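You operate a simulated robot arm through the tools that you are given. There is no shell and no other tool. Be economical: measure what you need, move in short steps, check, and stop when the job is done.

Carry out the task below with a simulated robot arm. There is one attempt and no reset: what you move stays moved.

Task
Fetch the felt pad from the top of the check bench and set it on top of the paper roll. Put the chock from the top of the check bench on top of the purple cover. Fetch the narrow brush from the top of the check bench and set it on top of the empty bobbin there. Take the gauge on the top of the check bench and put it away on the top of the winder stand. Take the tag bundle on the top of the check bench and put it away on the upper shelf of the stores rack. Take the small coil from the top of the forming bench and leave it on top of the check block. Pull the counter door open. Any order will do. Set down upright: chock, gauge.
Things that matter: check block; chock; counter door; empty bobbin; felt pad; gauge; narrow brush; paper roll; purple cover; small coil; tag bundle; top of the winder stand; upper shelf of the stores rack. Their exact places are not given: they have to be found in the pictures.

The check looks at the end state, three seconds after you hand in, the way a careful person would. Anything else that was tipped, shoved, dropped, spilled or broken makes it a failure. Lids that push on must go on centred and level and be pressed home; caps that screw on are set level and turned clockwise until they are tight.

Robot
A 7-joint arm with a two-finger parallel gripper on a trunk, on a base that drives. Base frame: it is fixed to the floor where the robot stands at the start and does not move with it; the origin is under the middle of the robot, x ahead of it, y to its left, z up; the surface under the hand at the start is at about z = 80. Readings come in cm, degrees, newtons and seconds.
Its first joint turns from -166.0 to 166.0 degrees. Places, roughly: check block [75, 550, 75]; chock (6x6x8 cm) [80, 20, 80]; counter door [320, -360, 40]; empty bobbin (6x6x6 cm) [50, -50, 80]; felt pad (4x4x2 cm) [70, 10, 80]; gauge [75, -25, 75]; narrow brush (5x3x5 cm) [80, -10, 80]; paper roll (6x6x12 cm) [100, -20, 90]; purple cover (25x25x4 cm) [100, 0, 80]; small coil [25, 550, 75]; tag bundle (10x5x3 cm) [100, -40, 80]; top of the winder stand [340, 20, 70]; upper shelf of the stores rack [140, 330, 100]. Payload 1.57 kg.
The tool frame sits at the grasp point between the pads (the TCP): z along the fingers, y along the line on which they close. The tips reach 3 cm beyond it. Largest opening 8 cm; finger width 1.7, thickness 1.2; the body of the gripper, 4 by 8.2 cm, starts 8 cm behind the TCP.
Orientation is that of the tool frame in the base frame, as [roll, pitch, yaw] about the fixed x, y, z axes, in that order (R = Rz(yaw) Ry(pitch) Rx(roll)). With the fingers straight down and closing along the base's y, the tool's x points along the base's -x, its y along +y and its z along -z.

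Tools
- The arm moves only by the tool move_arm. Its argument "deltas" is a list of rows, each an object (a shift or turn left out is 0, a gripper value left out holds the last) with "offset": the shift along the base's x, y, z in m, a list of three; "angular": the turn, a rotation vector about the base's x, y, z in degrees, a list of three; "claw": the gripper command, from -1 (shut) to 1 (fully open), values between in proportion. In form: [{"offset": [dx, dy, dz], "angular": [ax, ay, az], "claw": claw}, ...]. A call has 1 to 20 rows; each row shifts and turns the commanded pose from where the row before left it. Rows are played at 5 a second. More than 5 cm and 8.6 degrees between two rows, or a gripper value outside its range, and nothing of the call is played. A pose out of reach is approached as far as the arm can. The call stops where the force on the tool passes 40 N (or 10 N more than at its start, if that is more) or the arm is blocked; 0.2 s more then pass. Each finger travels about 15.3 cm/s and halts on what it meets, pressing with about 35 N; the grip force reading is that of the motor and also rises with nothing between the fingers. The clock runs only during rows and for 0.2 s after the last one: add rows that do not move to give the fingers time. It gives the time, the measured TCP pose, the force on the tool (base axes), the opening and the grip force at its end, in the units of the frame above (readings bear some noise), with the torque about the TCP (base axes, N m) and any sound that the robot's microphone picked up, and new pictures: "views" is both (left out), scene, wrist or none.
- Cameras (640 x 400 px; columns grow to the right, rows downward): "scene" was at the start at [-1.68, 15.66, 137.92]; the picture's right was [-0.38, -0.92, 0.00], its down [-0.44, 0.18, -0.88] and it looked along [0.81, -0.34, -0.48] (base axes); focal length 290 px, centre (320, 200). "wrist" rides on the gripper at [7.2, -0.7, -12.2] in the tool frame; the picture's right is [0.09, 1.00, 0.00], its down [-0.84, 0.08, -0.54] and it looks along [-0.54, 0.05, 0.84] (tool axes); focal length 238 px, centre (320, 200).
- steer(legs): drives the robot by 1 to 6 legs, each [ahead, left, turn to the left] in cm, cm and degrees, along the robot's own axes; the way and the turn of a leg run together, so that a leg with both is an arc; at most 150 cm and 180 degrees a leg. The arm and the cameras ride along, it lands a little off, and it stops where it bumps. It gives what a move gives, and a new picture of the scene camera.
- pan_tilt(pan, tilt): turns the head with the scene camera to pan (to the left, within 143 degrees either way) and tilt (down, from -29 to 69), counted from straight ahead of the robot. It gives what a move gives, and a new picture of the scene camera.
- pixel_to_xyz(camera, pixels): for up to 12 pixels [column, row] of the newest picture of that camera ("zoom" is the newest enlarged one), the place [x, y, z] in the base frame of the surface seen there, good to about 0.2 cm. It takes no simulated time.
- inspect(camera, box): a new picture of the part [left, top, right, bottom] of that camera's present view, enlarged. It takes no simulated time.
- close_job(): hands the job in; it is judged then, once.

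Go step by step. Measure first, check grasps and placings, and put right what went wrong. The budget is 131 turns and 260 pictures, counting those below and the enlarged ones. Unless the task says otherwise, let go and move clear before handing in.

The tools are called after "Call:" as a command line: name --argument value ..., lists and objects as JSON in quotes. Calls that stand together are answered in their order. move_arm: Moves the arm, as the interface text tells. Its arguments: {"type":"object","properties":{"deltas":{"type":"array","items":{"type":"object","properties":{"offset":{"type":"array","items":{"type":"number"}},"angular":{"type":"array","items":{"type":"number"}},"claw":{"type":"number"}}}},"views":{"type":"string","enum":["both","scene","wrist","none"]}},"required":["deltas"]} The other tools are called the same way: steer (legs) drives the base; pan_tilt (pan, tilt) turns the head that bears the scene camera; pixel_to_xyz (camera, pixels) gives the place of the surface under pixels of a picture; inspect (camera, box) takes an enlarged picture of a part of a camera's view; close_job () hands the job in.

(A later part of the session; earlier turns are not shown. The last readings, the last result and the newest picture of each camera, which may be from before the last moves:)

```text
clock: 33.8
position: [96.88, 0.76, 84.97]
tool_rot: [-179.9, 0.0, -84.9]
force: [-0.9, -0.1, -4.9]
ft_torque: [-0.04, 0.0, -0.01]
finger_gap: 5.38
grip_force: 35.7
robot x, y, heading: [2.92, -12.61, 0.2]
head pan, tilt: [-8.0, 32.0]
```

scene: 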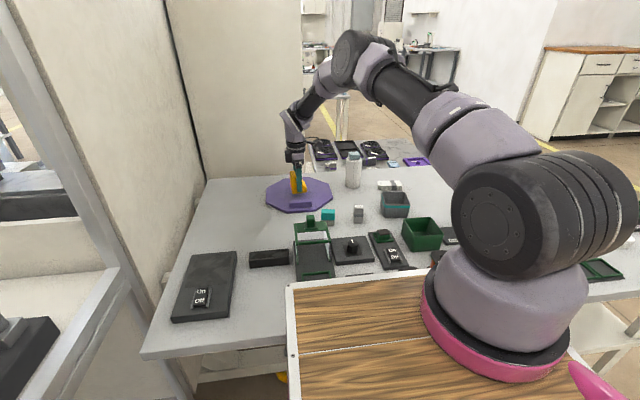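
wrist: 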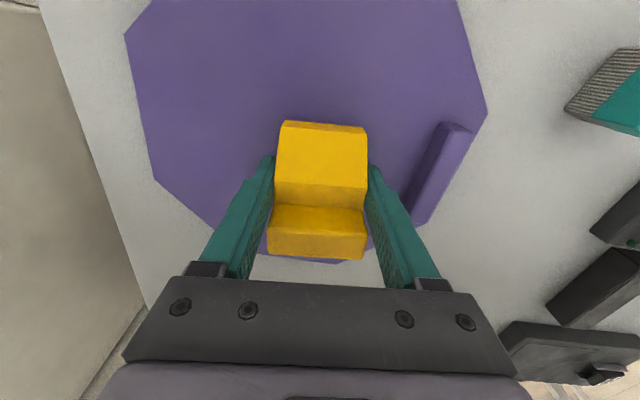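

Call:
move_arm --deltas '[{"offset": [0, 0, -0.001]}, {"offset": [0, 0, -0.001]}, {}]' --views "wrist"

Call:
inspect --camera "scene" --box '[250, 150, 350, 215]'

```text
clock: 34.6
position: [96.9, 0.76, 84.99]
tool_rot: [-179.7, 0.2, -84.8]
force: [-3.1, -0.3, 16.0]
ft_torque: [-0.23, 0.67, -0.02]
finger_gap: 5.37
grip_force: 34.7
robot x, y, heading: [3.37, -12.47, 0.3]
head pan, tilt: [-8.0, 32.0]
```

wrist: 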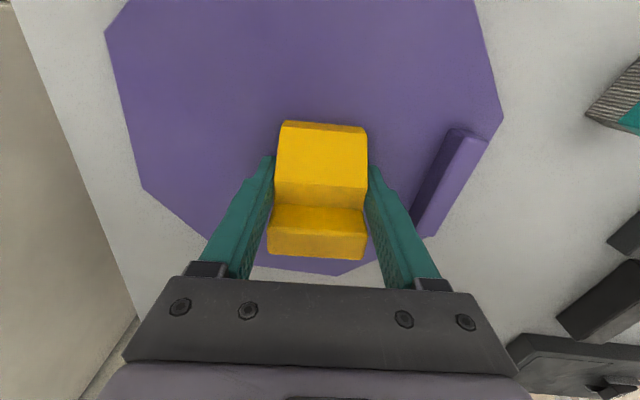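

```text
6.15 times, centred on (300, 182) of scene
```

zoom: 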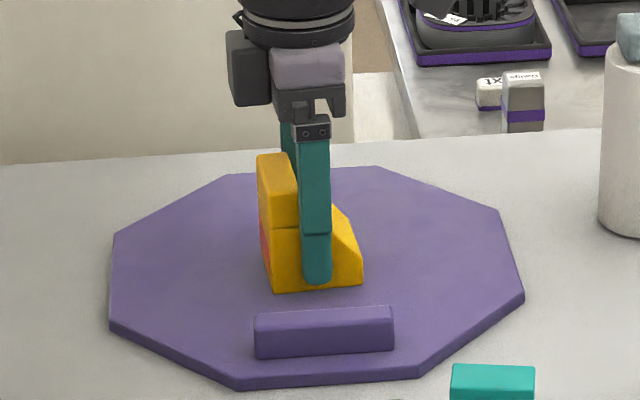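

Contact is made (16 N) and it stands on the cover. I'll release and lift straight up.

Call:
move_arm --deltas '[{"offset": [0, 0, 0.0015]}, {"claw": 0}, {"claw": 0.6}, {"claw": 0.9}, {}, {"offset": [0, 0, 0.03]}, {"offset": [0, 0, 0.045]}, {"offset": [0, 0, 0.045]}, {"offset": [0, 0, 0.045]}, {"offset": [-0.045, 0, 0.0], "claw": 1}, {"offset": [-0.045, -0.02, 0.0]}, {"offset": [-0.045, -0.02, 0.0]}, {"offset": [-0.04, -0.03, 0.0]}, {}]' --views "both"

Call:
inspect --camera "scene" --box '[250, 150, 410, 245]'

```text
clock: 37.6
position: [79.41, -6.31, 101.56]
tool_rot: [-179.9, 0.0, -84.9]
force: [-0.1, -0.1, -1.1]
ft_torque: [0.0, 0.0, -0.01]
finger_gap: 8.01
grip_force: 0.1
robot x, y, heading: [3.36, -12.11, -0.0]
head pan, tilt: [-8.0, 32.0]
```

scene: 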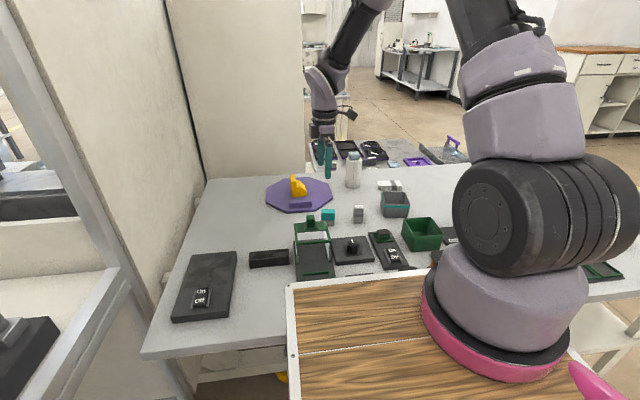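
wrist: 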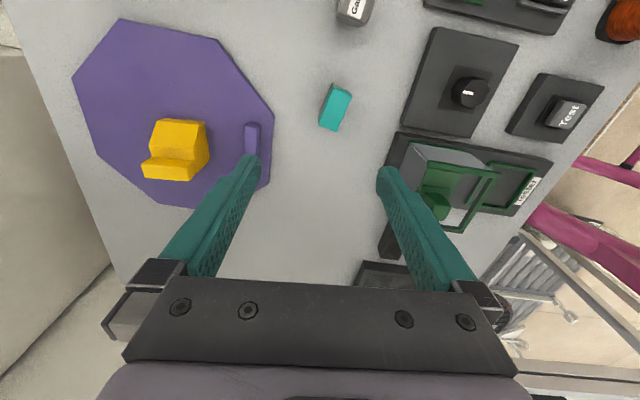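

```text
4.00 times, centred on (330, 198) of scene
```

zoom: 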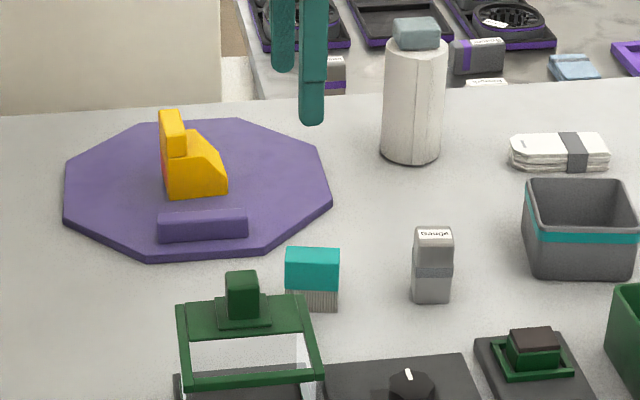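

The chock stands upright on the cover. Now the brush (wrist (336,107)): I'll measure its outline.

Call:
inspect --camera "wrist" --box '[296, 75, 376, 140]'

```text
6.15 times, centred on (336, 108) of wrist
```

zoom: 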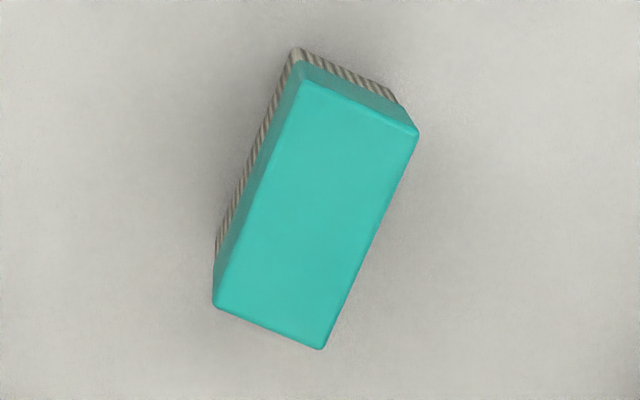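

Call:
pixel_to_xyz --camera "zoom" --pixels '[[305, 85], [412, 130], [320, 342], [222, 300], [315, 215]]'

```text
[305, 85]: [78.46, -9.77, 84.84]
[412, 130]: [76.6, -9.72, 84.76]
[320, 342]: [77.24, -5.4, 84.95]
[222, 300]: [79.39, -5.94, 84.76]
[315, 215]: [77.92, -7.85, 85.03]
```

Brush centre is ≈(77.9,-7.7), long axis about -11° from y. I'll rotate the hand -16° and descend with a 5 cm opening.

Call:
move_arm --deltas '[{"offset": [-0.008, -0.007, -0.02], "angular": [0, 0, -8], "claw": 0.3}, {"offset": [-0.007, -0.007, -0.02], "angular": [0, 0, -8]}, {"offset": [0, 0, -0.045]}, {"offset": [0, 0, -0.045]}, {"offset": [0, 0, -0.025]}, {"offset": [0, 0, -0.01]}, {}, {"claw": -1}, {}, {}, {}]' --views "both"

```text
clock: 40.0
position: [78.14, -7.75, 85.04]
tool_rot: [-179.9, 0.0, -101.0]
force: [0.0, 0.6, 0.2]
ft_torque: [0.0, -0.02, -0.02]
finger_gap: 2.31
grip_force: 34.7
robot x, y, heading: [2.96, -12.47, 0.2]
head pan, tilt: [-8.0, 32.0]
```

scene: 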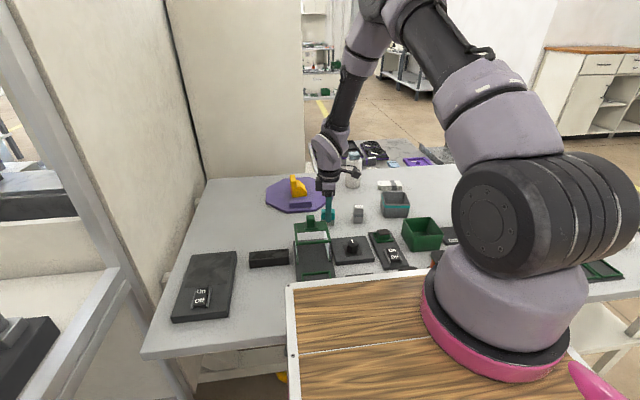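
wrist: 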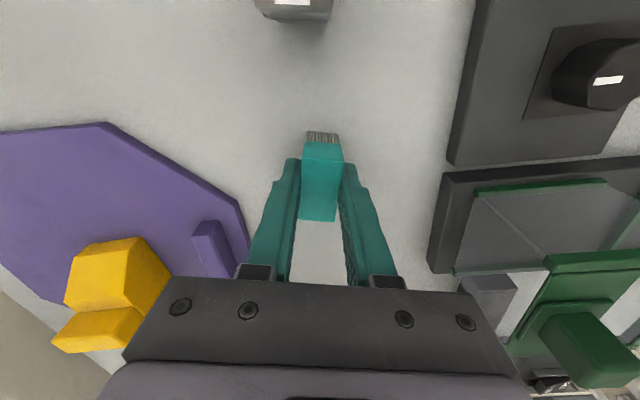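

The brush is gripped. I'll lift and carry it toward the empty bobbin at (49.8,-53.6).

Call:
move_arm --deltas '[{"offset": [0, 0, 0.04]}, {"offset": [0, 0, 0.045]}, {"offset": [0, 0, 0.045]}, {"offset": [0, 0, 0.045]}, {"offset": [-0.025, -0.04, 0]}, {"offset": [-0.025, -0.04, 0]}, {"offset": [-0.025, -0.04, 0]}, {"offset": [-0.025, -0.04, 0]}, {"offset": [-0.025, -0.04, 0]}, {"offset": [-0.025, -0.04, 0]}, {"offset": [-0.025, -0.04, 0]}, {"offset": [-0.025, -0.04, 0]}, {"offset": [-0.025, -0.04, 0]}, {"offset": [-0.025, -0.04, 0]}, {"offset": [-0.033, -0.03, 0]}, {}, {}]' --views "both"

```text
clock: 43.6
position: [49.59, -50.68, 102.62]
tool_rot: [-179.9, 0.0, -100.9]
force: [-0.7, -0.3, -0.6]
ft_torque: [-0.03, 0.01, 0.01]
finger_gap: 2.3
grip_force: 35.1
robot x, y, heading: [3.42, -12.4, 0.3]
head pan, tilt: [-8.0, 32.0]
```

scene: 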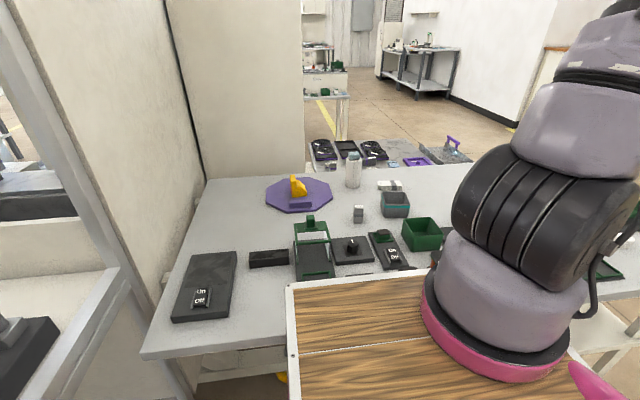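
wrist: 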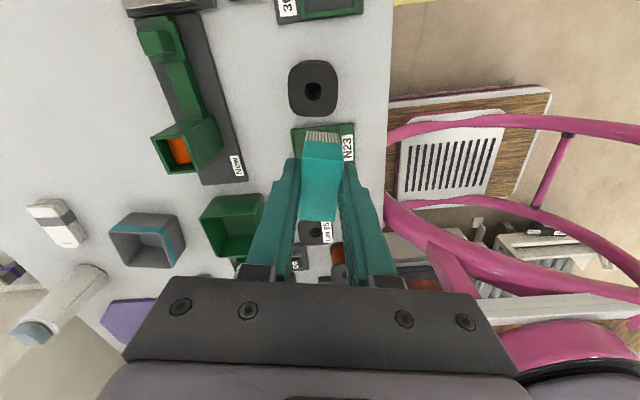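

Call:
inspect --camera "wrist" --box '[270, 45, 360, 130]'

Call:
pixel_to_xyz --camera "wrist" --pixels '[[290, 88], [335, 88], [313, 64], [313, 108], [322, 150], [319, 210]]'

```text
4.71 times, centred on (315, 88) of wrist
```

zoom: 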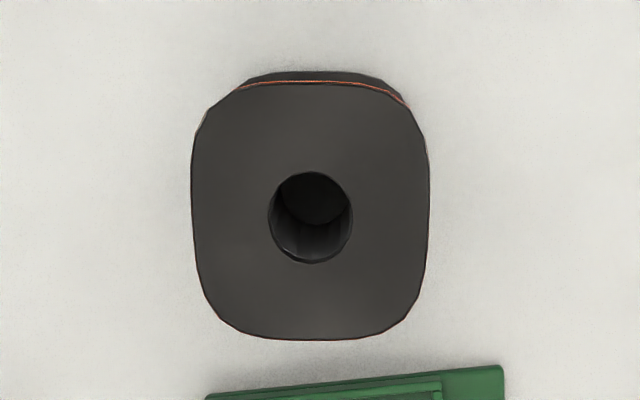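

```text
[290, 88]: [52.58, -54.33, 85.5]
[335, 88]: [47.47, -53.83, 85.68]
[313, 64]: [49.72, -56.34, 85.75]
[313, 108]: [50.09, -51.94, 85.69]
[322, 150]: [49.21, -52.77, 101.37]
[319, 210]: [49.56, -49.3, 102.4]
```

Bobbin top centre is ≈(50.0,-53.9,85.7). I'll centre over it and lower.

Call:
move_arm --deltas '[{"offset": [0.004, -0.031, 0]}, {"offset": [0, 0, -0.045]}, {"offset": [0, 0, -0.04]}, {"offset": [0, 0, -0.02]}, {"offset": [0, 0, -0.008]}, {}]' --views "wrist"

```text
clock: 45.0
position: [50.06, -53.68, 91.3]
tool_rot: [-179.9, 0.0, -101.0]
force: [0.5, -0.1, -0.2]
ft_torque: [-0.05, 0.04, -0.01]
finger_gap: 2.3
grip_force: 35.2
robot x, y, heading: [3.3, -12.32, 0.2]
head pan, tilt: [-8.0, 32.0]
```

wrist: 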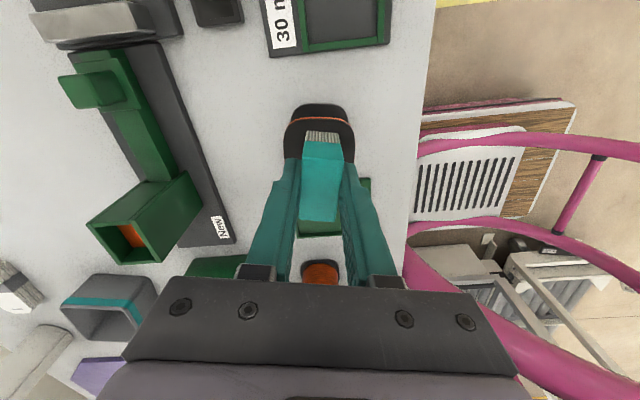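

Call:
move_arm --deltas '[{"offset": [0, 0, -0.004]}, {"offset": [0, 0, -0.0015]}, {}]' --views "none"

```text
clock: 45.8
position: [50.02, -53.64, 90.78]
tool_rot: [-179.9, 0.0, -100.8]
force: [-0.7, 1.2, 9.2]
ft_torque: [0.13, 0.02, 0.03]
finger_gap: 2.29
grip_force: 35.4
robot x, y, heading: [3.13, -12.47, 0.4]
head pan, tilt: [-8.0, 32.0]
```

Contact is felt (9 N at z 90.8). I'll release, lift and look.

Call:
move_arm --deltas '[{"claw": -0.3}, {"claw": 0}, {"claw": 0.2}, {}, {"offset": [0, 0, 0.02]}, {"offset": [0, 0, 0.04]}, {"offset": [0, 0.01, 0.045]}, {"offset": [0, 0.02, 0.02]}, {}]' --views "wrist"

Call:
inspect --camera "wrist" --box '[260, 40, 380, 140]'

```text
clock: 47.8
position: [49.97, -50.39, 103.14]
tool_rot: [-179.9, 0.1, -100.9]
force: [-0.5, 0.1, 0.1]
ft_torque: [0.04, -0.01, -0.03]
finger_gap: 4.8
grip_force: 0.0
robot x, y, heading: [3.3, -12.4, 0.3]
head pan, tilt: [-8.0, 32.0]
```

wrist: 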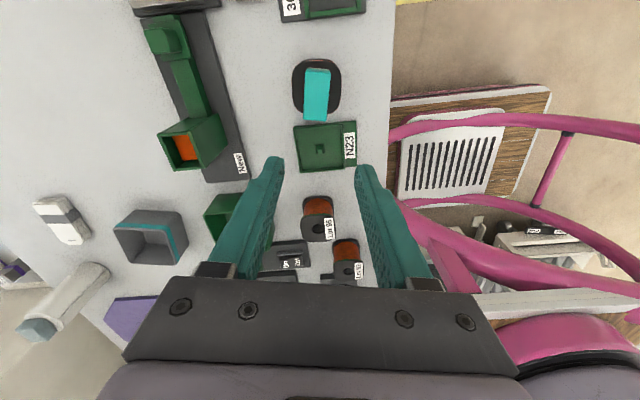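

```text
4.00 times, centred on (320, 90) of wrist
```

zoom: 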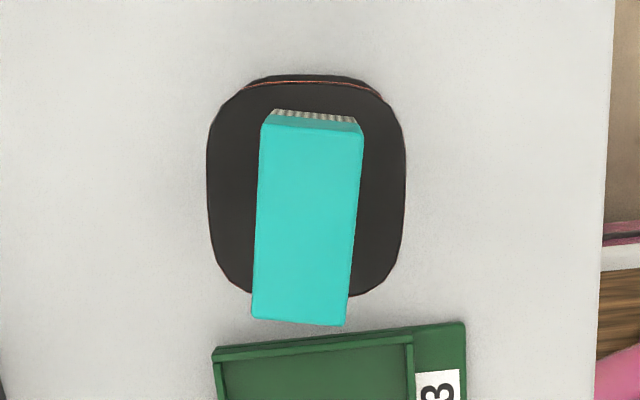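

The brush is on the bobbin. Next I'll move above the gauge (77,-17) and measure it.

Call:
move_arm --deltas '[{"offset": [0.025, 0.03, 0], "claw": 1}, {"offset": [0.03, 0.035, 0]}, {"offset": [0.03, 0.035, 0]}, {"offset": [0.03, 0.035, 0]}, {"offset": [0.03, 0.035, 0]}, {"offset": [0.03, 0.035, 0]}, {"offset": [0.03, 0.035, 0]}, {"offset": [0.03, 0.035, 0]}, {"offset": [0.03, 0.035, 0]}, {"offset": [0.005, 0.023, 0]}, {}]' --views "wrist"

Call:
inspect --camera "wrist" --box '[260, 65, 380, 140]'

```text
clock: 50.2
position: [77.22, -17.5, 103.35]
tool_rot: [-179.8, 0.0, -100.9]
force: [-0.1, -0.1, -0.2]
ft_torque: [0.0, -0.01, 0.02]
finger_gap: 8.0
grip_force: 0.0
robot x, y, heading: [2.86, -12.63, 0.0]
head pan, tilt: [-8.0, 32.0]
```

wrist: 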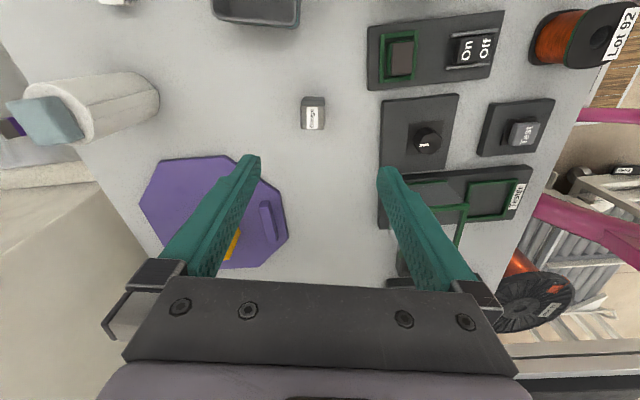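

```text
5.33 times, centred on (320, 102) of wrist
```

zoom: 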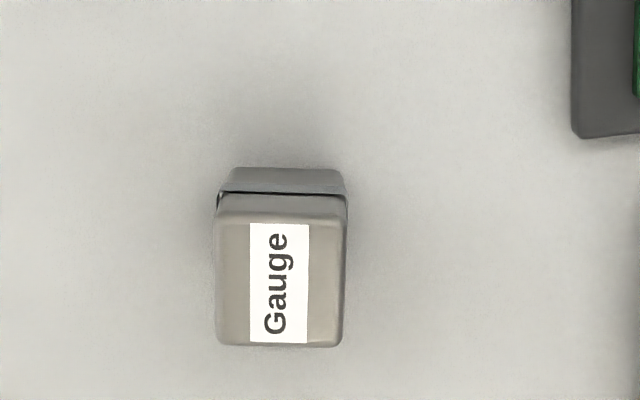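

Call:
pixel_to_xyz --camera "zoom" --pixels '[[222, 222], [340, 222], [338, 338], [220, 338], [280, 280]]'

Call:
inspect --camera "scene" --box '[335, 170, 425, 230]'

```text
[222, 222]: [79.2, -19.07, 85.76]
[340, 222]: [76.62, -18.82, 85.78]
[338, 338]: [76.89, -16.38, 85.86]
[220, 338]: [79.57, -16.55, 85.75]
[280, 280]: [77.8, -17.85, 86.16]
```

```text
6.67 times, centred on (380, 200) of scene
```

zoom: 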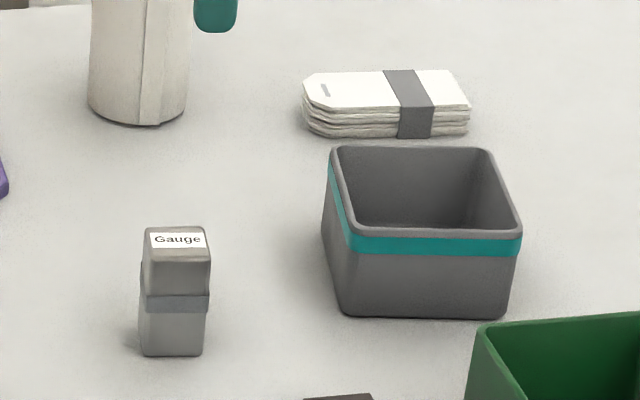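

Gauge centre is ≈(78.05,-17.7), yaw ≈ -7°. I'll descend and grip.

Call:
move_arm --deltas '[{"offset": [0.008, -0.002, -0.03], "angular": [0, 0, 4]}, {"offset": [0, 0, -0.045]}, {"offset": [0, 0, -0.045]}, {"offset": [0, 0, -0.04]}, {"offset": [0, 0, -0.021]}, {"offset": [0, 0, -0.01]}, {}, {"claw": -1}, {}, {}, {}, {"offset": [0, 0, 0.03]}, {}]' --views "both"

```text
clock: 53.0
position: [77.85, -17.59, 87.18]
tool_rot: [-179.9, -0.1, -96.9]
force: [0.4, 0.3, -2.5]
ft_torque: [-0.02, -0.02, 0.0]
finger_gap: 2.97
grip_force: 35.2
robot x, y, heading: [3.35, -12.47, 0.1]
head pan, tilt: [-8.0, 32.0]
```

scene: 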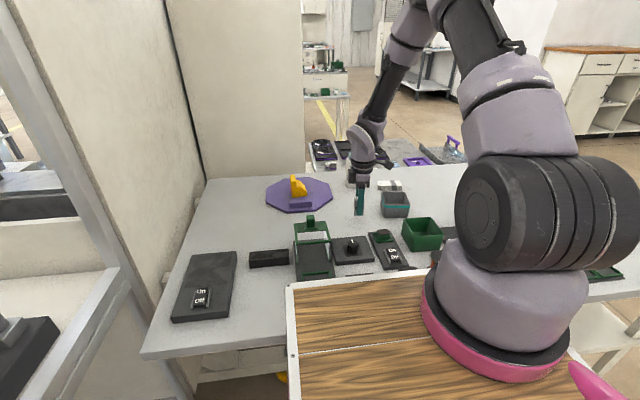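
wrist: 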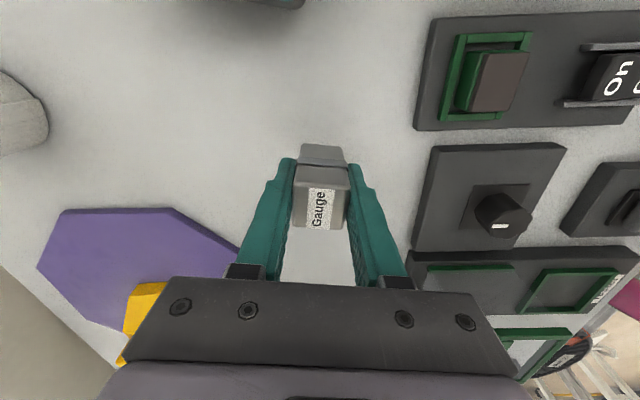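

The gauge is held (2.97 cm). I'll raise it to a compact carry pose, then look around to plan the drive.

Call:
move_arm --deltas '[{"offset": [0, 0, 0.045]}, {"offset": [0, 0, 0.045]}, {"offset": [0, 0, 0.045]}, {"offset": [0, 0, 0.045]}, {"offset": [0, 0, 0.045]}, {"offset": [0, 0, 0.045]}, {"offset": [-0.045, 0.01, 0]}, {"offset": [-0.045, 0.01, 0]}, {"offset": [-0.045, 0.01, 0]}, {"offset": [-0.04, 0.01, 0]}, {}]' --views "none"

Call:
pan_tilt --pan -5 --tilt 10

Call:
pan_tilt --pan -70 --tilt 25

Call:
pan_tilt --pan -135 --tilt 25

Call:
pan_tilt --pan 130 --tilt 20

Call:
pan_tilt --pan 60 --tilt 15

```text
clock: 55.4
position: [60.15, -13.39, 114.21]
tool_rot: [-179.9, -0.1, -97.0]
force: [0.0, 0.1, -3.1]
ft_torque: [0.04, 0.03, 0.03]
finger_gap: 2.96
grip_force: 35.1
robot x, y, heading: [2.89, -12.3, 0.1]
head pan, tilt: [-8.0, 32.0]
```

```text
clock: 56.2
position: [60.18, -13.48, 114.16]
tool_rot: [-179.9, 0.1, -96.9]
force: [0.2, -0.6, -2.2]
ft_torque: [0.04, 0.02, 0.03]
finger_gap: 2.97
grip_force: 34.9
robot x, y, heading: [3.55, -12.07, 0.2]
head pan, tilt: [-5.0, 10.0]
```

scene: 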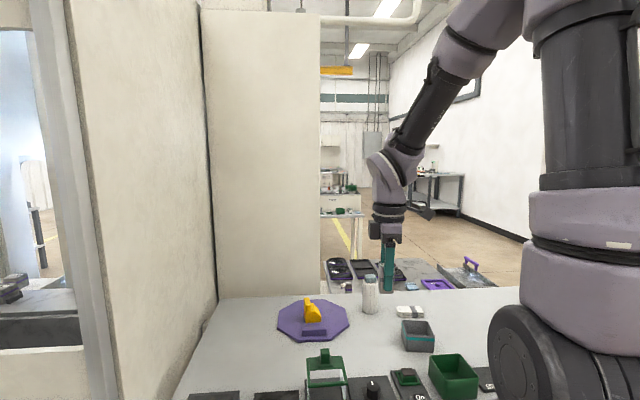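

```text
clock: 57.6
position: [60.23, -13.47, 114.27]
tool_rot: [-179.9, -0.1, -96.8]
force: [0.3, 0.4, -2.5]
ft_torque: [0.01, 0.01, -0.02]
finger_gap: 2.95
grip_force: 34.9
robot x, y, heading: [2.87, -12.15, 0.4]
head pan, tilt: [-70.0, 25.0]
```

scene: 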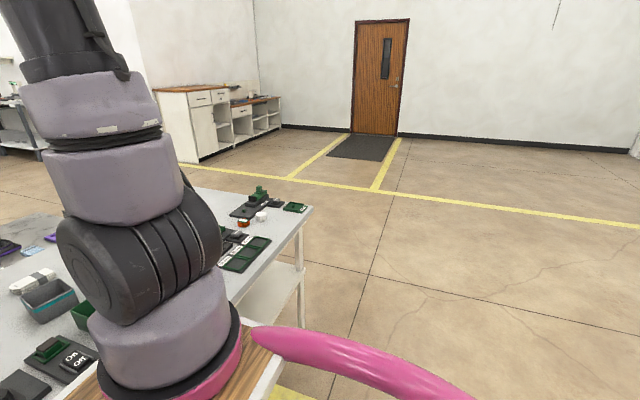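

```text
clock: 59.0
position: [60.23, -13.42, 114.27]
tool_rot: [-179.9, -0.1, -96.9]
force: [-0.6, -0.1, -2.7]
ft_torque: [-0.01, 0.0, -0.01]
finger_gap: 2.96
grip_force: 34.8
robot x, y, heading: [2.66, -12.45, 0.1]
head pan, tilt: [-135.0, 25.0]
```

scene: 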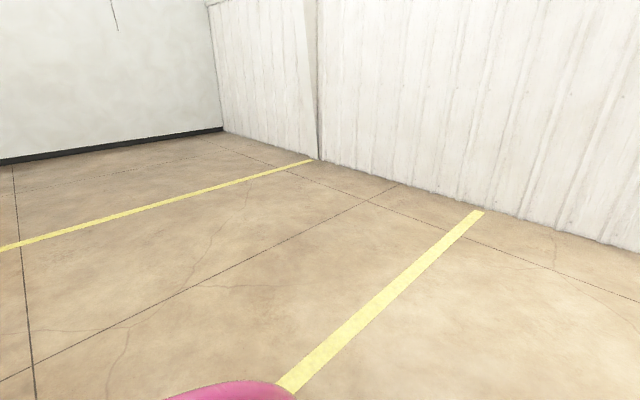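

```text
clock: 62.6
position: [60.16, -13.45, 114.14]
tool_rot: [-179.8, 0.0, -96.9]
force: [-0.1, 0.4, -3.7]
ft_torque: [-0.01, -0.03, 0.04]
finger_gap: 2.98
grip_force: 34.9
robot x, y, heading: [3.05, -12.36, 0.2]
head pan, tilt: [130.0, 20.0]
```

scene: 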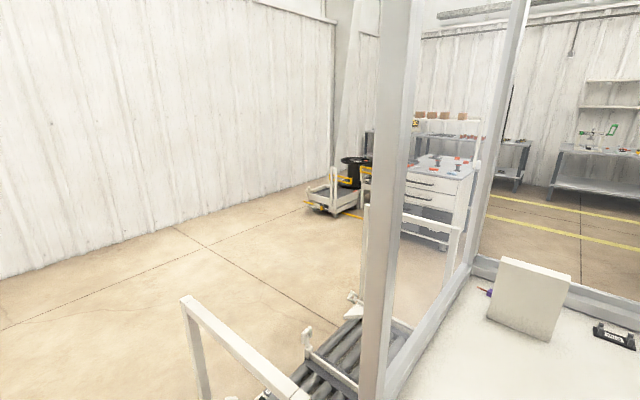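

```text
clock: 64.0
position: [60.17, -13.5, 114.43]
tool_rot: [-179.8, 0.0, -96.9]
force: [-0.3, -0.1, -2.6]
ft_torque: [-0.01, 0.01, 0.0]
finger_gap: 2.97
grip_force: 35.2
robot x, y, heading: [3.24, -12.55, 0.4]
head pan, tilt: [60.0, 15.0]
```

scene: 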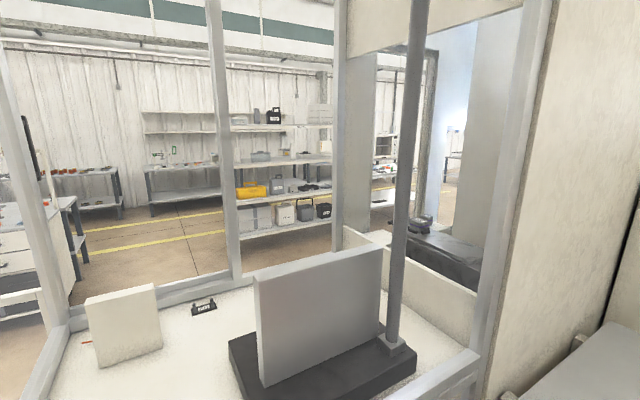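

The bench's right end is near y≈-105 with an open floor to its right. I'll back off 45 cm, slide right 135 cm, then look ahead.

Call:
steer --legs '[[-45, 0, 0], [0, -145, 0]]'

Call:
pan_tilt --pan 20 --tilt 18

```text
clock: 73.6
position: [14.76, -160.75, 114.14]
tool_rot: [-179.8, 0.1, -97.7]
force: [-0.7, 0.5, -3.2]
ft_torque: [-0.01, 0.0, -0.03]
finger_gap: 2.98
grip_force: 35.4
robot x, y, heading: [-41.7, -158.36, -0.7]
head pan, tilt: [60.0, 15.0]
```

scene: 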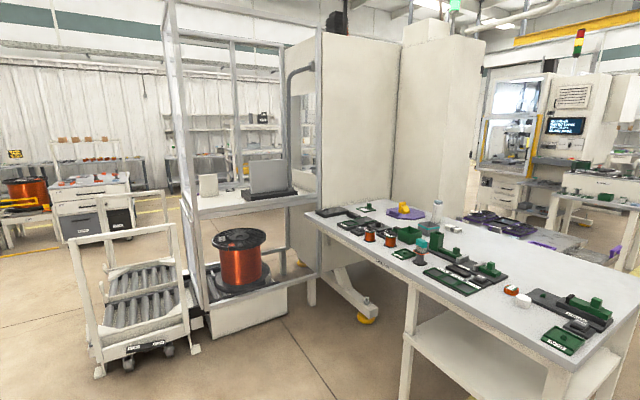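

```text
clock: 74.7
position: [14.75, -160.64, 114.26]
tool_rot: [-179.9, 0.0, -97.6]
force: [0.0, 0.5, -3.0]
ft_torque: [0.02, -0.01, -0.02]
finger_gap: 2.97
grip_force: 35.1
robot x, y, heading: [-41.82, -158.77, -0.4]
head pan, tilt: [20.0, 18.0]
```

scene: 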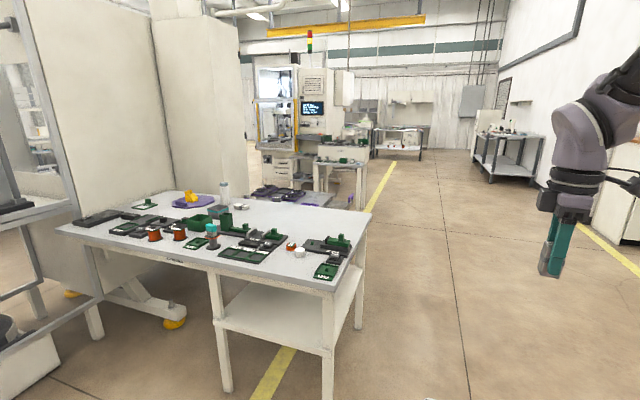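

I can see the room now. I'll measure key structures: the stands at (340,165), (350,145), (400,130), and the bench's right edge.

Call:
pixel_to_xyz --camera "scene" --pixels '[[340, 168], [318, 165], [365, 168], [345, 148], [322, 142], [362, 143], [370, 215], [290, 195], [275, 172], [400, 128], [335, 200], [505, 140]]'

Call:
inspect --camera "scene" --box '[240, 60, 440, 220]'

```text
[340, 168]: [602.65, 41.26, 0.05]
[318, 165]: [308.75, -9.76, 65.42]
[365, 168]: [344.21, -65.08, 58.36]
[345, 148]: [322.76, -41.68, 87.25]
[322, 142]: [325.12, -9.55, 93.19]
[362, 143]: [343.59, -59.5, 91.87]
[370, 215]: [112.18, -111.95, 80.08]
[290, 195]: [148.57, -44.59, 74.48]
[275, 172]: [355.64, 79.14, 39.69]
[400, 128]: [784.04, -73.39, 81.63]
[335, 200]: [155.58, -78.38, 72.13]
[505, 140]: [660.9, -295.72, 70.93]
```

```text
2.50 times, centred on (340, 140) of scene
```

zoom: 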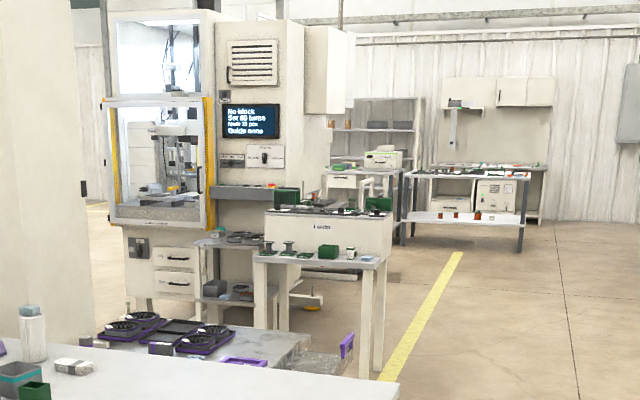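

Call:
pixel_to_xyz --camera "zoom" --pixels '[[232, 240], [205, 243], [255, 236], [330, 258], [300, 262], [380, 262], [225, 298], [240, 190], [280, 190], [320, 200], [330, 362], [345, 340]]'

Call:
inspect --camera "scene" --box '[300, 130, 380, 180]'

Call:
inspect --camera "scene" --box '[280, 120, 350, 190]'

```text
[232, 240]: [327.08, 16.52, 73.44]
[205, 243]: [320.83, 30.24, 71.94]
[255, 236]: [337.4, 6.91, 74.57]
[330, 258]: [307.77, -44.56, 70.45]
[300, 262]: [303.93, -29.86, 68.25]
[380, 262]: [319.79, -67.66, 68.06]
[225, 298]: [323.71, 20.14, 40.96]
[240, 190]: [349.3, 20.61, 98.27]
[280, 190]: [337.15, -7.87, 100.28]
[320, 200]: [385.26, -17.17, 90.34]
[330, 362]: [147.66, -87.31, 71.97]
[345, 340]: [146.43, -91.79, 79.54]
```

```text
8.00 times, centred on (340, 155) of scene
```

zoom: 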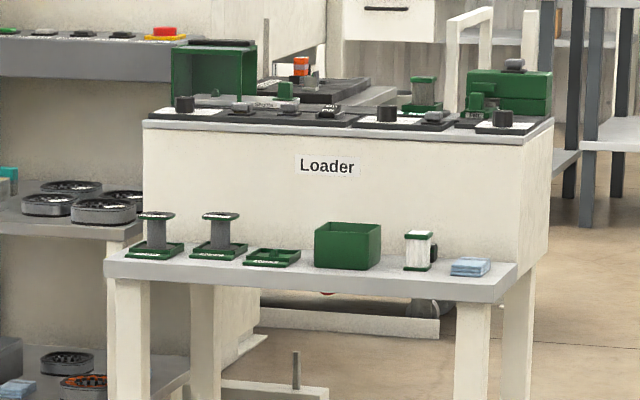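

```text
5.71 times, centred on (315, 155) of scene
```

zoom: 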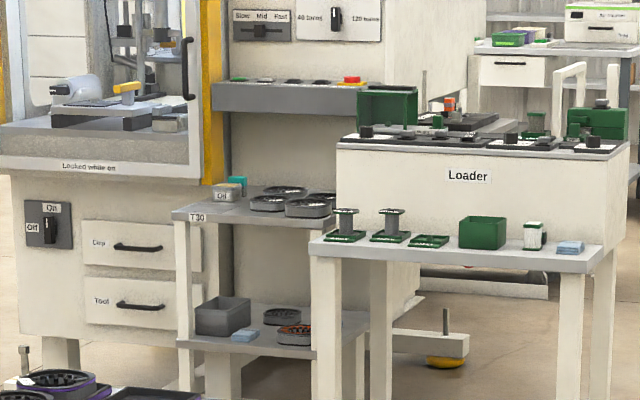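

The winder stand is the "T30" table near (340,20), z≈72, and there's a clear aisle at y≈-158. I'll drive ahead 270 cm, then slide left behind the second bench.

Call:
steer --legs '[[136, 0, 0], [134, 0, 0.5], [0, 85, 0]]'

Call:
pan_tilt --pan 40 --tilt 30

Call:
pan_tilt --pan 110 --tilt 35

```text
clock: 92.0
position: [282.64, -70.48, 114.26]
tool_rot: [-179.9, -0.1, -95.3]
force: [-0.4, -0.3, -2.3]
ft_torque: [0.0, -0.01, 0.04]
finger_gap: 2.97
grip_force: 34.6
robot x, y, heading: [225.39, -71.09, 1.6]
head pan, tilt: [20.0, 18.0]
```

scene: 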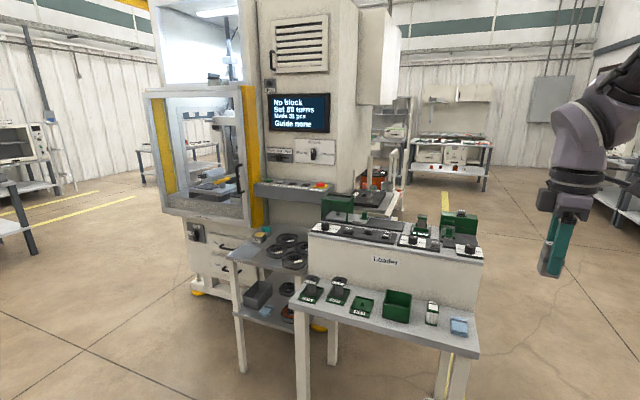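

```text
clock: 92.8
position: [282.64, -70.44, 114.3]
tool_rot: [-179.9, 0.0, -95.4]
force: [0.8, 0.0, -2.1]
ft_torque: [0.0, 0.01, 0.0]
finger_gap: 2.97
grip_force: 35.4
robot x, y, heading: [225.51, -70.66, 1.6]
head pan, tilt: [40.0, 30.0]
```

scene: 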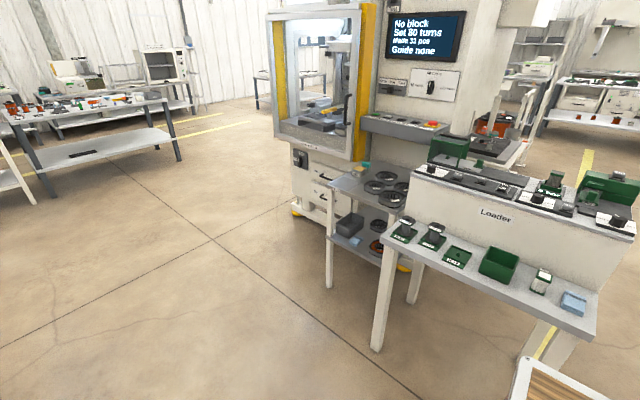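

```text
clock: 94.2
position: [282.65, -70.65, 114.25]
tool_rot: [-179.8, 0.1, -95.4]
force: [0.3, -0.2, -3.5]
ft_torque: [-0.02, 0.0, 0.01]
finger_gap: 2.96
grip_force: 34.9
robot x, y, heading: [225.36, -70.79, 1.8]
head pan, tilt: [110.0, 35.0]
```

scene: 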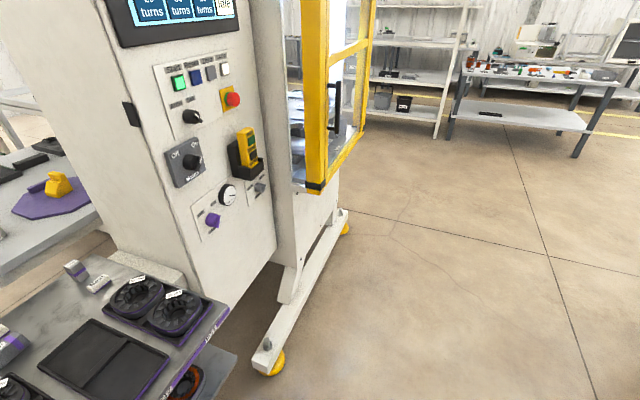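

Call:
pixel_to_xyz --camera "scene" --pixels '[[225, 308], [160, 398], [270, 370], [345, 215], [350, 150], [270, 250]]'

Call:
pan_tilt --pan 40 --tilt 30

Call:
inspect --camera "scene" --box '[310, 150, 430, 225]'

```text
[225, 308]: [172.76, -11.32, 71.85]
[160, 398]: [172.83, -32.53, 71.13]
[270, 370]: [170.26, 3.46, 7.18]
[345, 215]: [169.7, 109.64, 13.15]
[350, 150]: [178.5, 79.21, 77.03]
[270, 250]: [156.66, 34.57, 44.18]
```

```text
clock: 95.6
position: [282.63, -70.51, 114.2]
tool_rot: [-179.8, 0.0, -95.4]
force: [-0.1, -0.3, -2.7]
ft_torque: [0.0, 0.03, -0.01]
finger_gap: 2.98
grip_force: 35.2
robot x, y, heading: [225.26, -71.49, 1.6]
head pan, tilt: [40.0, 30.0]
```

scene: 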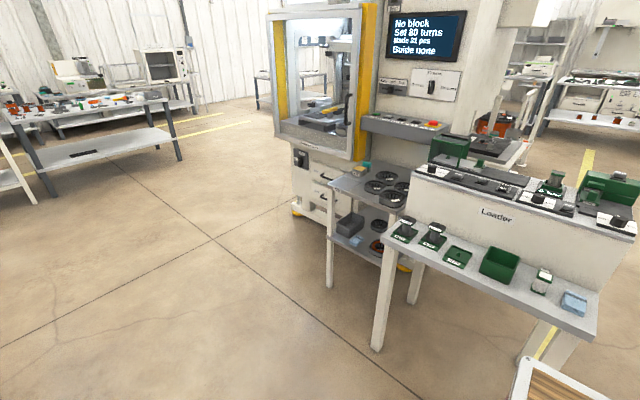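

```text
5.33 times, centred on (370, 188) of scene
```

zoom: 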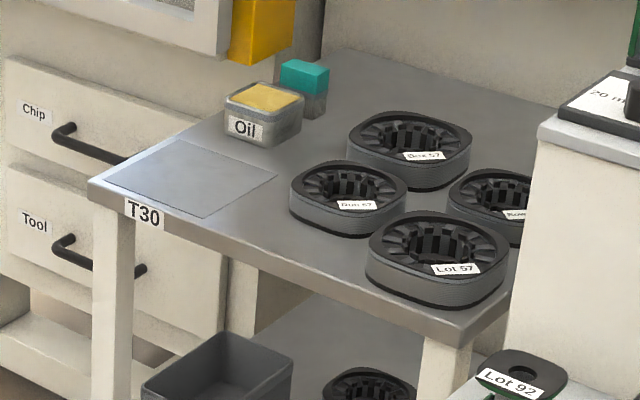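

The winder stand has a marked empty square at the front-left corner. I'll measure it.

Call:
pixel_to_xyz --camera "zoom" --pixels '[[110, 181], [170, 140], [275, 176], [203, 217], [190, 180], [255, 130], [330, 185], [90, 183], [460, 330], [345, 50], [300, 80]]'

```text
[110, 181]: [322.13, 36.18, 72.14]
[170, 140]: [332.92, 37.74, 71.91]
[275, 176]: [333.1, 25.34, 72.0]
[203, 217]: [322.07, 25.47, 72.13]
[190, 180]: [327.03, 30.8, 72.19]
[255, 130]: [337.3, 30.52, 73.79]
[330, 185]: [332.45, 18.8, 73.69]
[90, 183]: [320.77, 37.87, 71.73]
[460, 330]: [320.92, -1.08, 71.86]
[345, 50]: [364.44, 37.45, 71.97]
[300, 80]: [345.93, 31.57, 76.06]
```

Call:
steer --legs '[[12, 0, -1.6], [0, 102, 0]]'

```text
clock: 101.7
position: [293.97, 30.04, 114.3]
tool_rot: [-179.9, 0.0, -96.4]
force: [-0.2, -0.2, -2.1]
ft_torque: [-0.02, 0.02, -0.02]
finger_gap: 2.97
grip_force: 35.1
robot x, y, heading: [236.86, 30.38, 0.6]
head pan, tilt: [40.0, 30.0]
```

scene: 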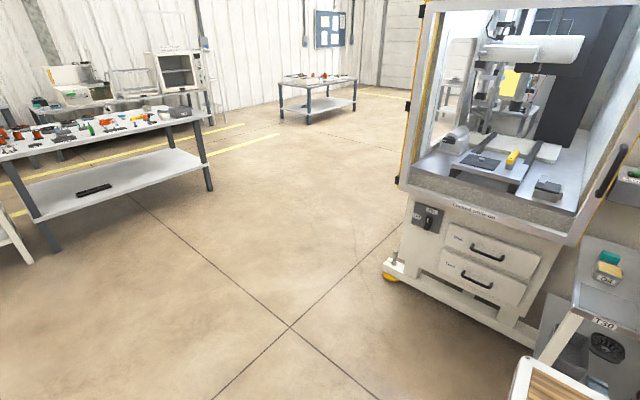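

Call:
pan_tilt --pan 12 --tilt 40

```text
clock: 102.6
position: [294.01, 29.9, 114.38]
tool_rot: [-179.9, 0.0, -96.4]
force: [0.6, -0.5, -3.0]
ft_torque: [-0.01, -0.01, -0.02]
finger_gap: 2.95
grip_force: 35.3
robot x, y, heading: [237.29, 30.55, 0.7]
head pan, tilt: [12.0, 40.0]
```

scene: 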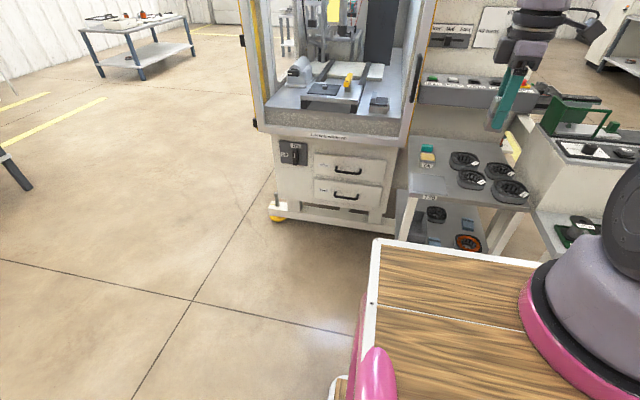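

Call:
steer --legs '[[26, 0, -0.6]]'

Call:
inspect --camera "scene" --box '[360, 130, 560, 260]'

```text
clock: 104.5
position: [320.0, 29.54, 114.21]
tool_rot: [-179.9, 0.1, -97.0]
force: [-0.3, -0.7, -1.8]
ft_torque: [-0.02, 0.01, 0.0]
finger_gap: 2.98
grip_force: 35.0
robot x, y, heading: [262.67, 30.78, 0.2]
head pan, tilt: [12.0, 40.0]
```

scene: 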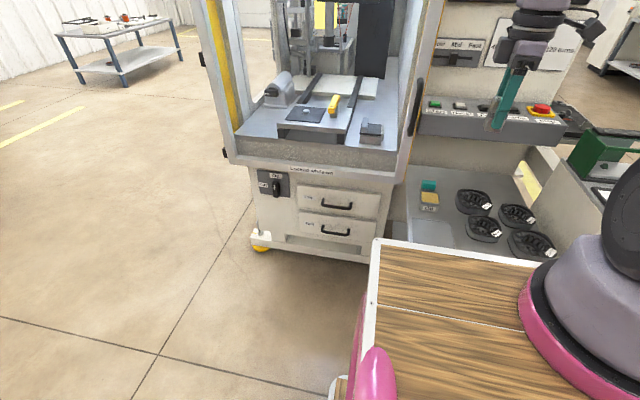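

```text
3.08 times, centred on (460, 195) of scene
```

zoom: 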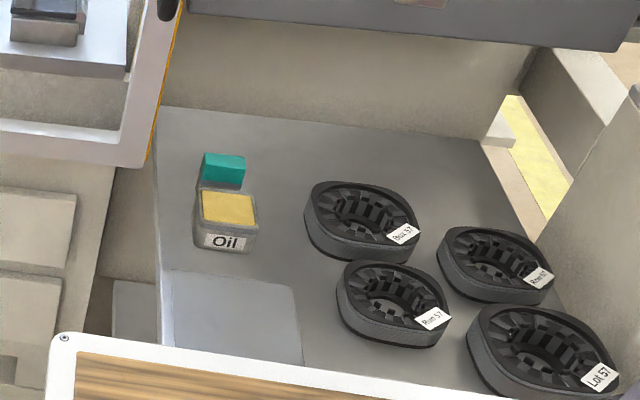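

I'll lower the gauge toward the marked square (327.5,30.2), stopping slightly above.

Call:
move_arm --deltas '[{"offset": [0.04, 0.003, -0.02]}, {"offset": [0.035, 0.003, -0.03]}, {"offset": [0, 0, -0.045]}, {"offset": [0, 0, -0.045]}, {"offset": [0, 0, -0.045]}, {"offset": [0, 0, -0.045]}, {"offset": [0, 0, -0.045]}, {"offset": [0, 0, -0.045]}, {"offset": [0, 0, -0.03]}, {"offset": [0, 0, -0.015]}, {}]' --views "both"

```text
clock: 106.9
position: [327.58, 30.35, 77.85]
tool_rot: [-179.9, 0.1, -97.1]
force: [0.7, -0.3, -2.2]
ft_torque: [-0.01, 0.03, -0.02]
finger_gap: 2.97
grip_force: 35.0
robot x, y, heading: [262.98, 30.04, -0.2]
head pan, tilt: [12.0, 40.0]
```

scene: 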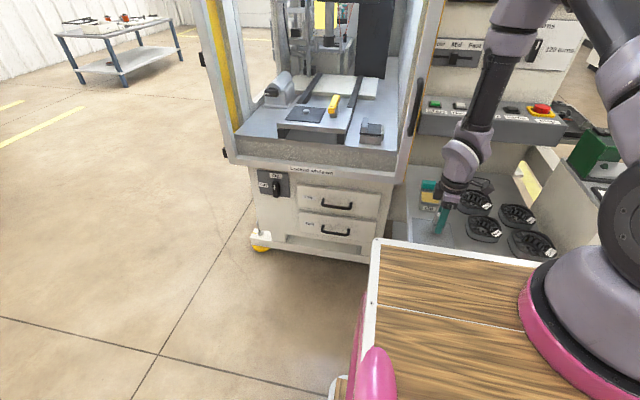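
wrist: 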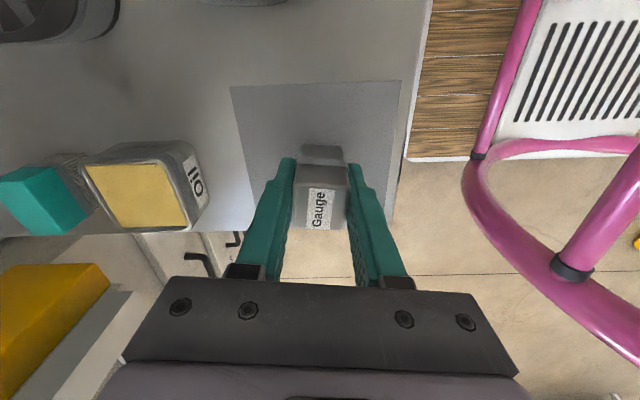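

Call:
move_arm --deltas '[{"offset": [0, 0, -0.012]}, {"offset": [0, 0, -0.002]}, {"offset": [0, 0, -0.001]}, {}]' --views "none"

```text
clock: 107.9
position: [327.54, 30.28, 76.21]
tool_rot: [-180.0, 0.1, -97.1]
force: [-0.2, -0.3, -2.1]
ft_torque: [-0.03, -0.01, 0.01]
finger_gap: 2.98
grip_force: 34.9
robot x, y, heading: [262.77, 30.9, -0.0]
head pan, tilt: [12.0, 40.0]
```

Call:
move_arm --deltas '[{"offset": [0, 0, -0.0015]}, {"offset": [0, 0, -0.001]}, {}]' --views "none"

```text
clock: 108.7
position: [327.52, 30.28, 76.01]
tool_rot: [-179.8, 0.1, -97.1]
force: [0.5, -0.9, 27.6]
ft_torque: [0.0, 0.2, -0.04]
finger_gap: 2.96
grip_force: 35.1
robot x, y, heading: [262.89, 30.84, 0.1]
head pan, tilt: [12.0, 40.0]
```

Contact is made at z≈76. I'll ease up 1 mm, release, lift and check.

Call:
move_arm --deltas '[{"offset": [0, 0, 0.001]}, {"claw": -0.1}, {"claw": 0.2}, {"claw": 0.4}, {}, {"offset": [0, 0, 0.03]}, {"offset": [0, 0, 0.045]}, {"offset": [0, 0, 0.045]}, {"offset": [0, 0, 0.045]}, {"offset": [0, 0, 0.045]}, {"offset": [0, 0, 0.045]}, {"offset": [0, 0, 0.045]}, {"offset": [0, 0, 0.045]}, {"offset": [-0.04, 0, 0.035]}, {"offset": [-0.04, 0, 0.0]}, {}]' --views "both"

Call:
inspect --camera "scene" --box '[380, 150, 500, 250]'

```text
refused: row 14 steps farther than a row can; nothing moved
```

```text
4.00 times, centred on (440, 200) of scene
```

zoom: 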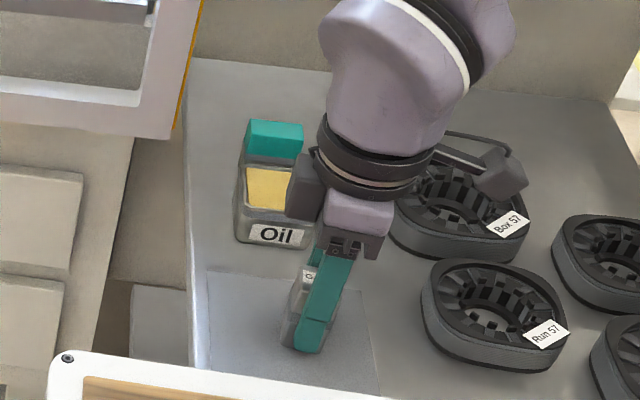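

Call:
move_arm --deltas '[{"offset": [0, 0, 0.001]}, {"claw": -0.1}, {"claw": 0.1}, {"claw": 0.1}, {}, {"offset": [0, 0, 0.03]}, {"offset": [0, 0, 0.045]}, {"offset": [0, 0, 0.045]}, {"offset": [0, 0, 0.045]}, {"offset": [0, 0, 0.045]}, {"offset": [0, 0, 0.045]}, {"offset": [0, 0, 0.045]}, {"offset": [0, 0, 0.045]}, {"offset": [-0.03, 0, 0.03]}, {"offset": [-0.04, 0, 0.0]}, {}]' --views "both"

Call:
inspect --camera "scene" --box '[380, 150, 500, 250]'

```text
clock: 112.1
position: [320.44, 30.12, 113.51]
tool_rot: [-180.0, 0.0, -97.1]
force: [0.2, -0.2, -0.8]
ft_torque: [0.0, -0.02, -0.01]
finger_gap: 4.39
grip_force: 0.0
robot x, y, heading: [263.19, 31.02, -0.2]
head pan, tilt: [12.0, 40.0]
```

scene: 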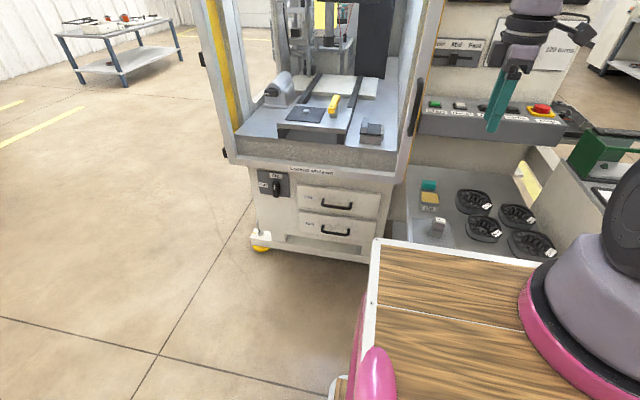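
wrist: 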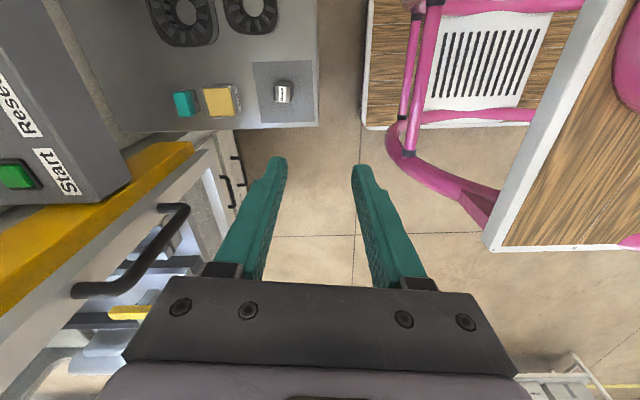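

```text
4.00 times, centred on (440, 200) of scene
```

zoom: 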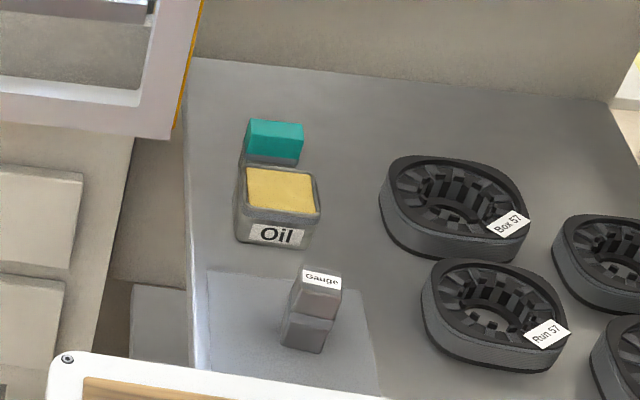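

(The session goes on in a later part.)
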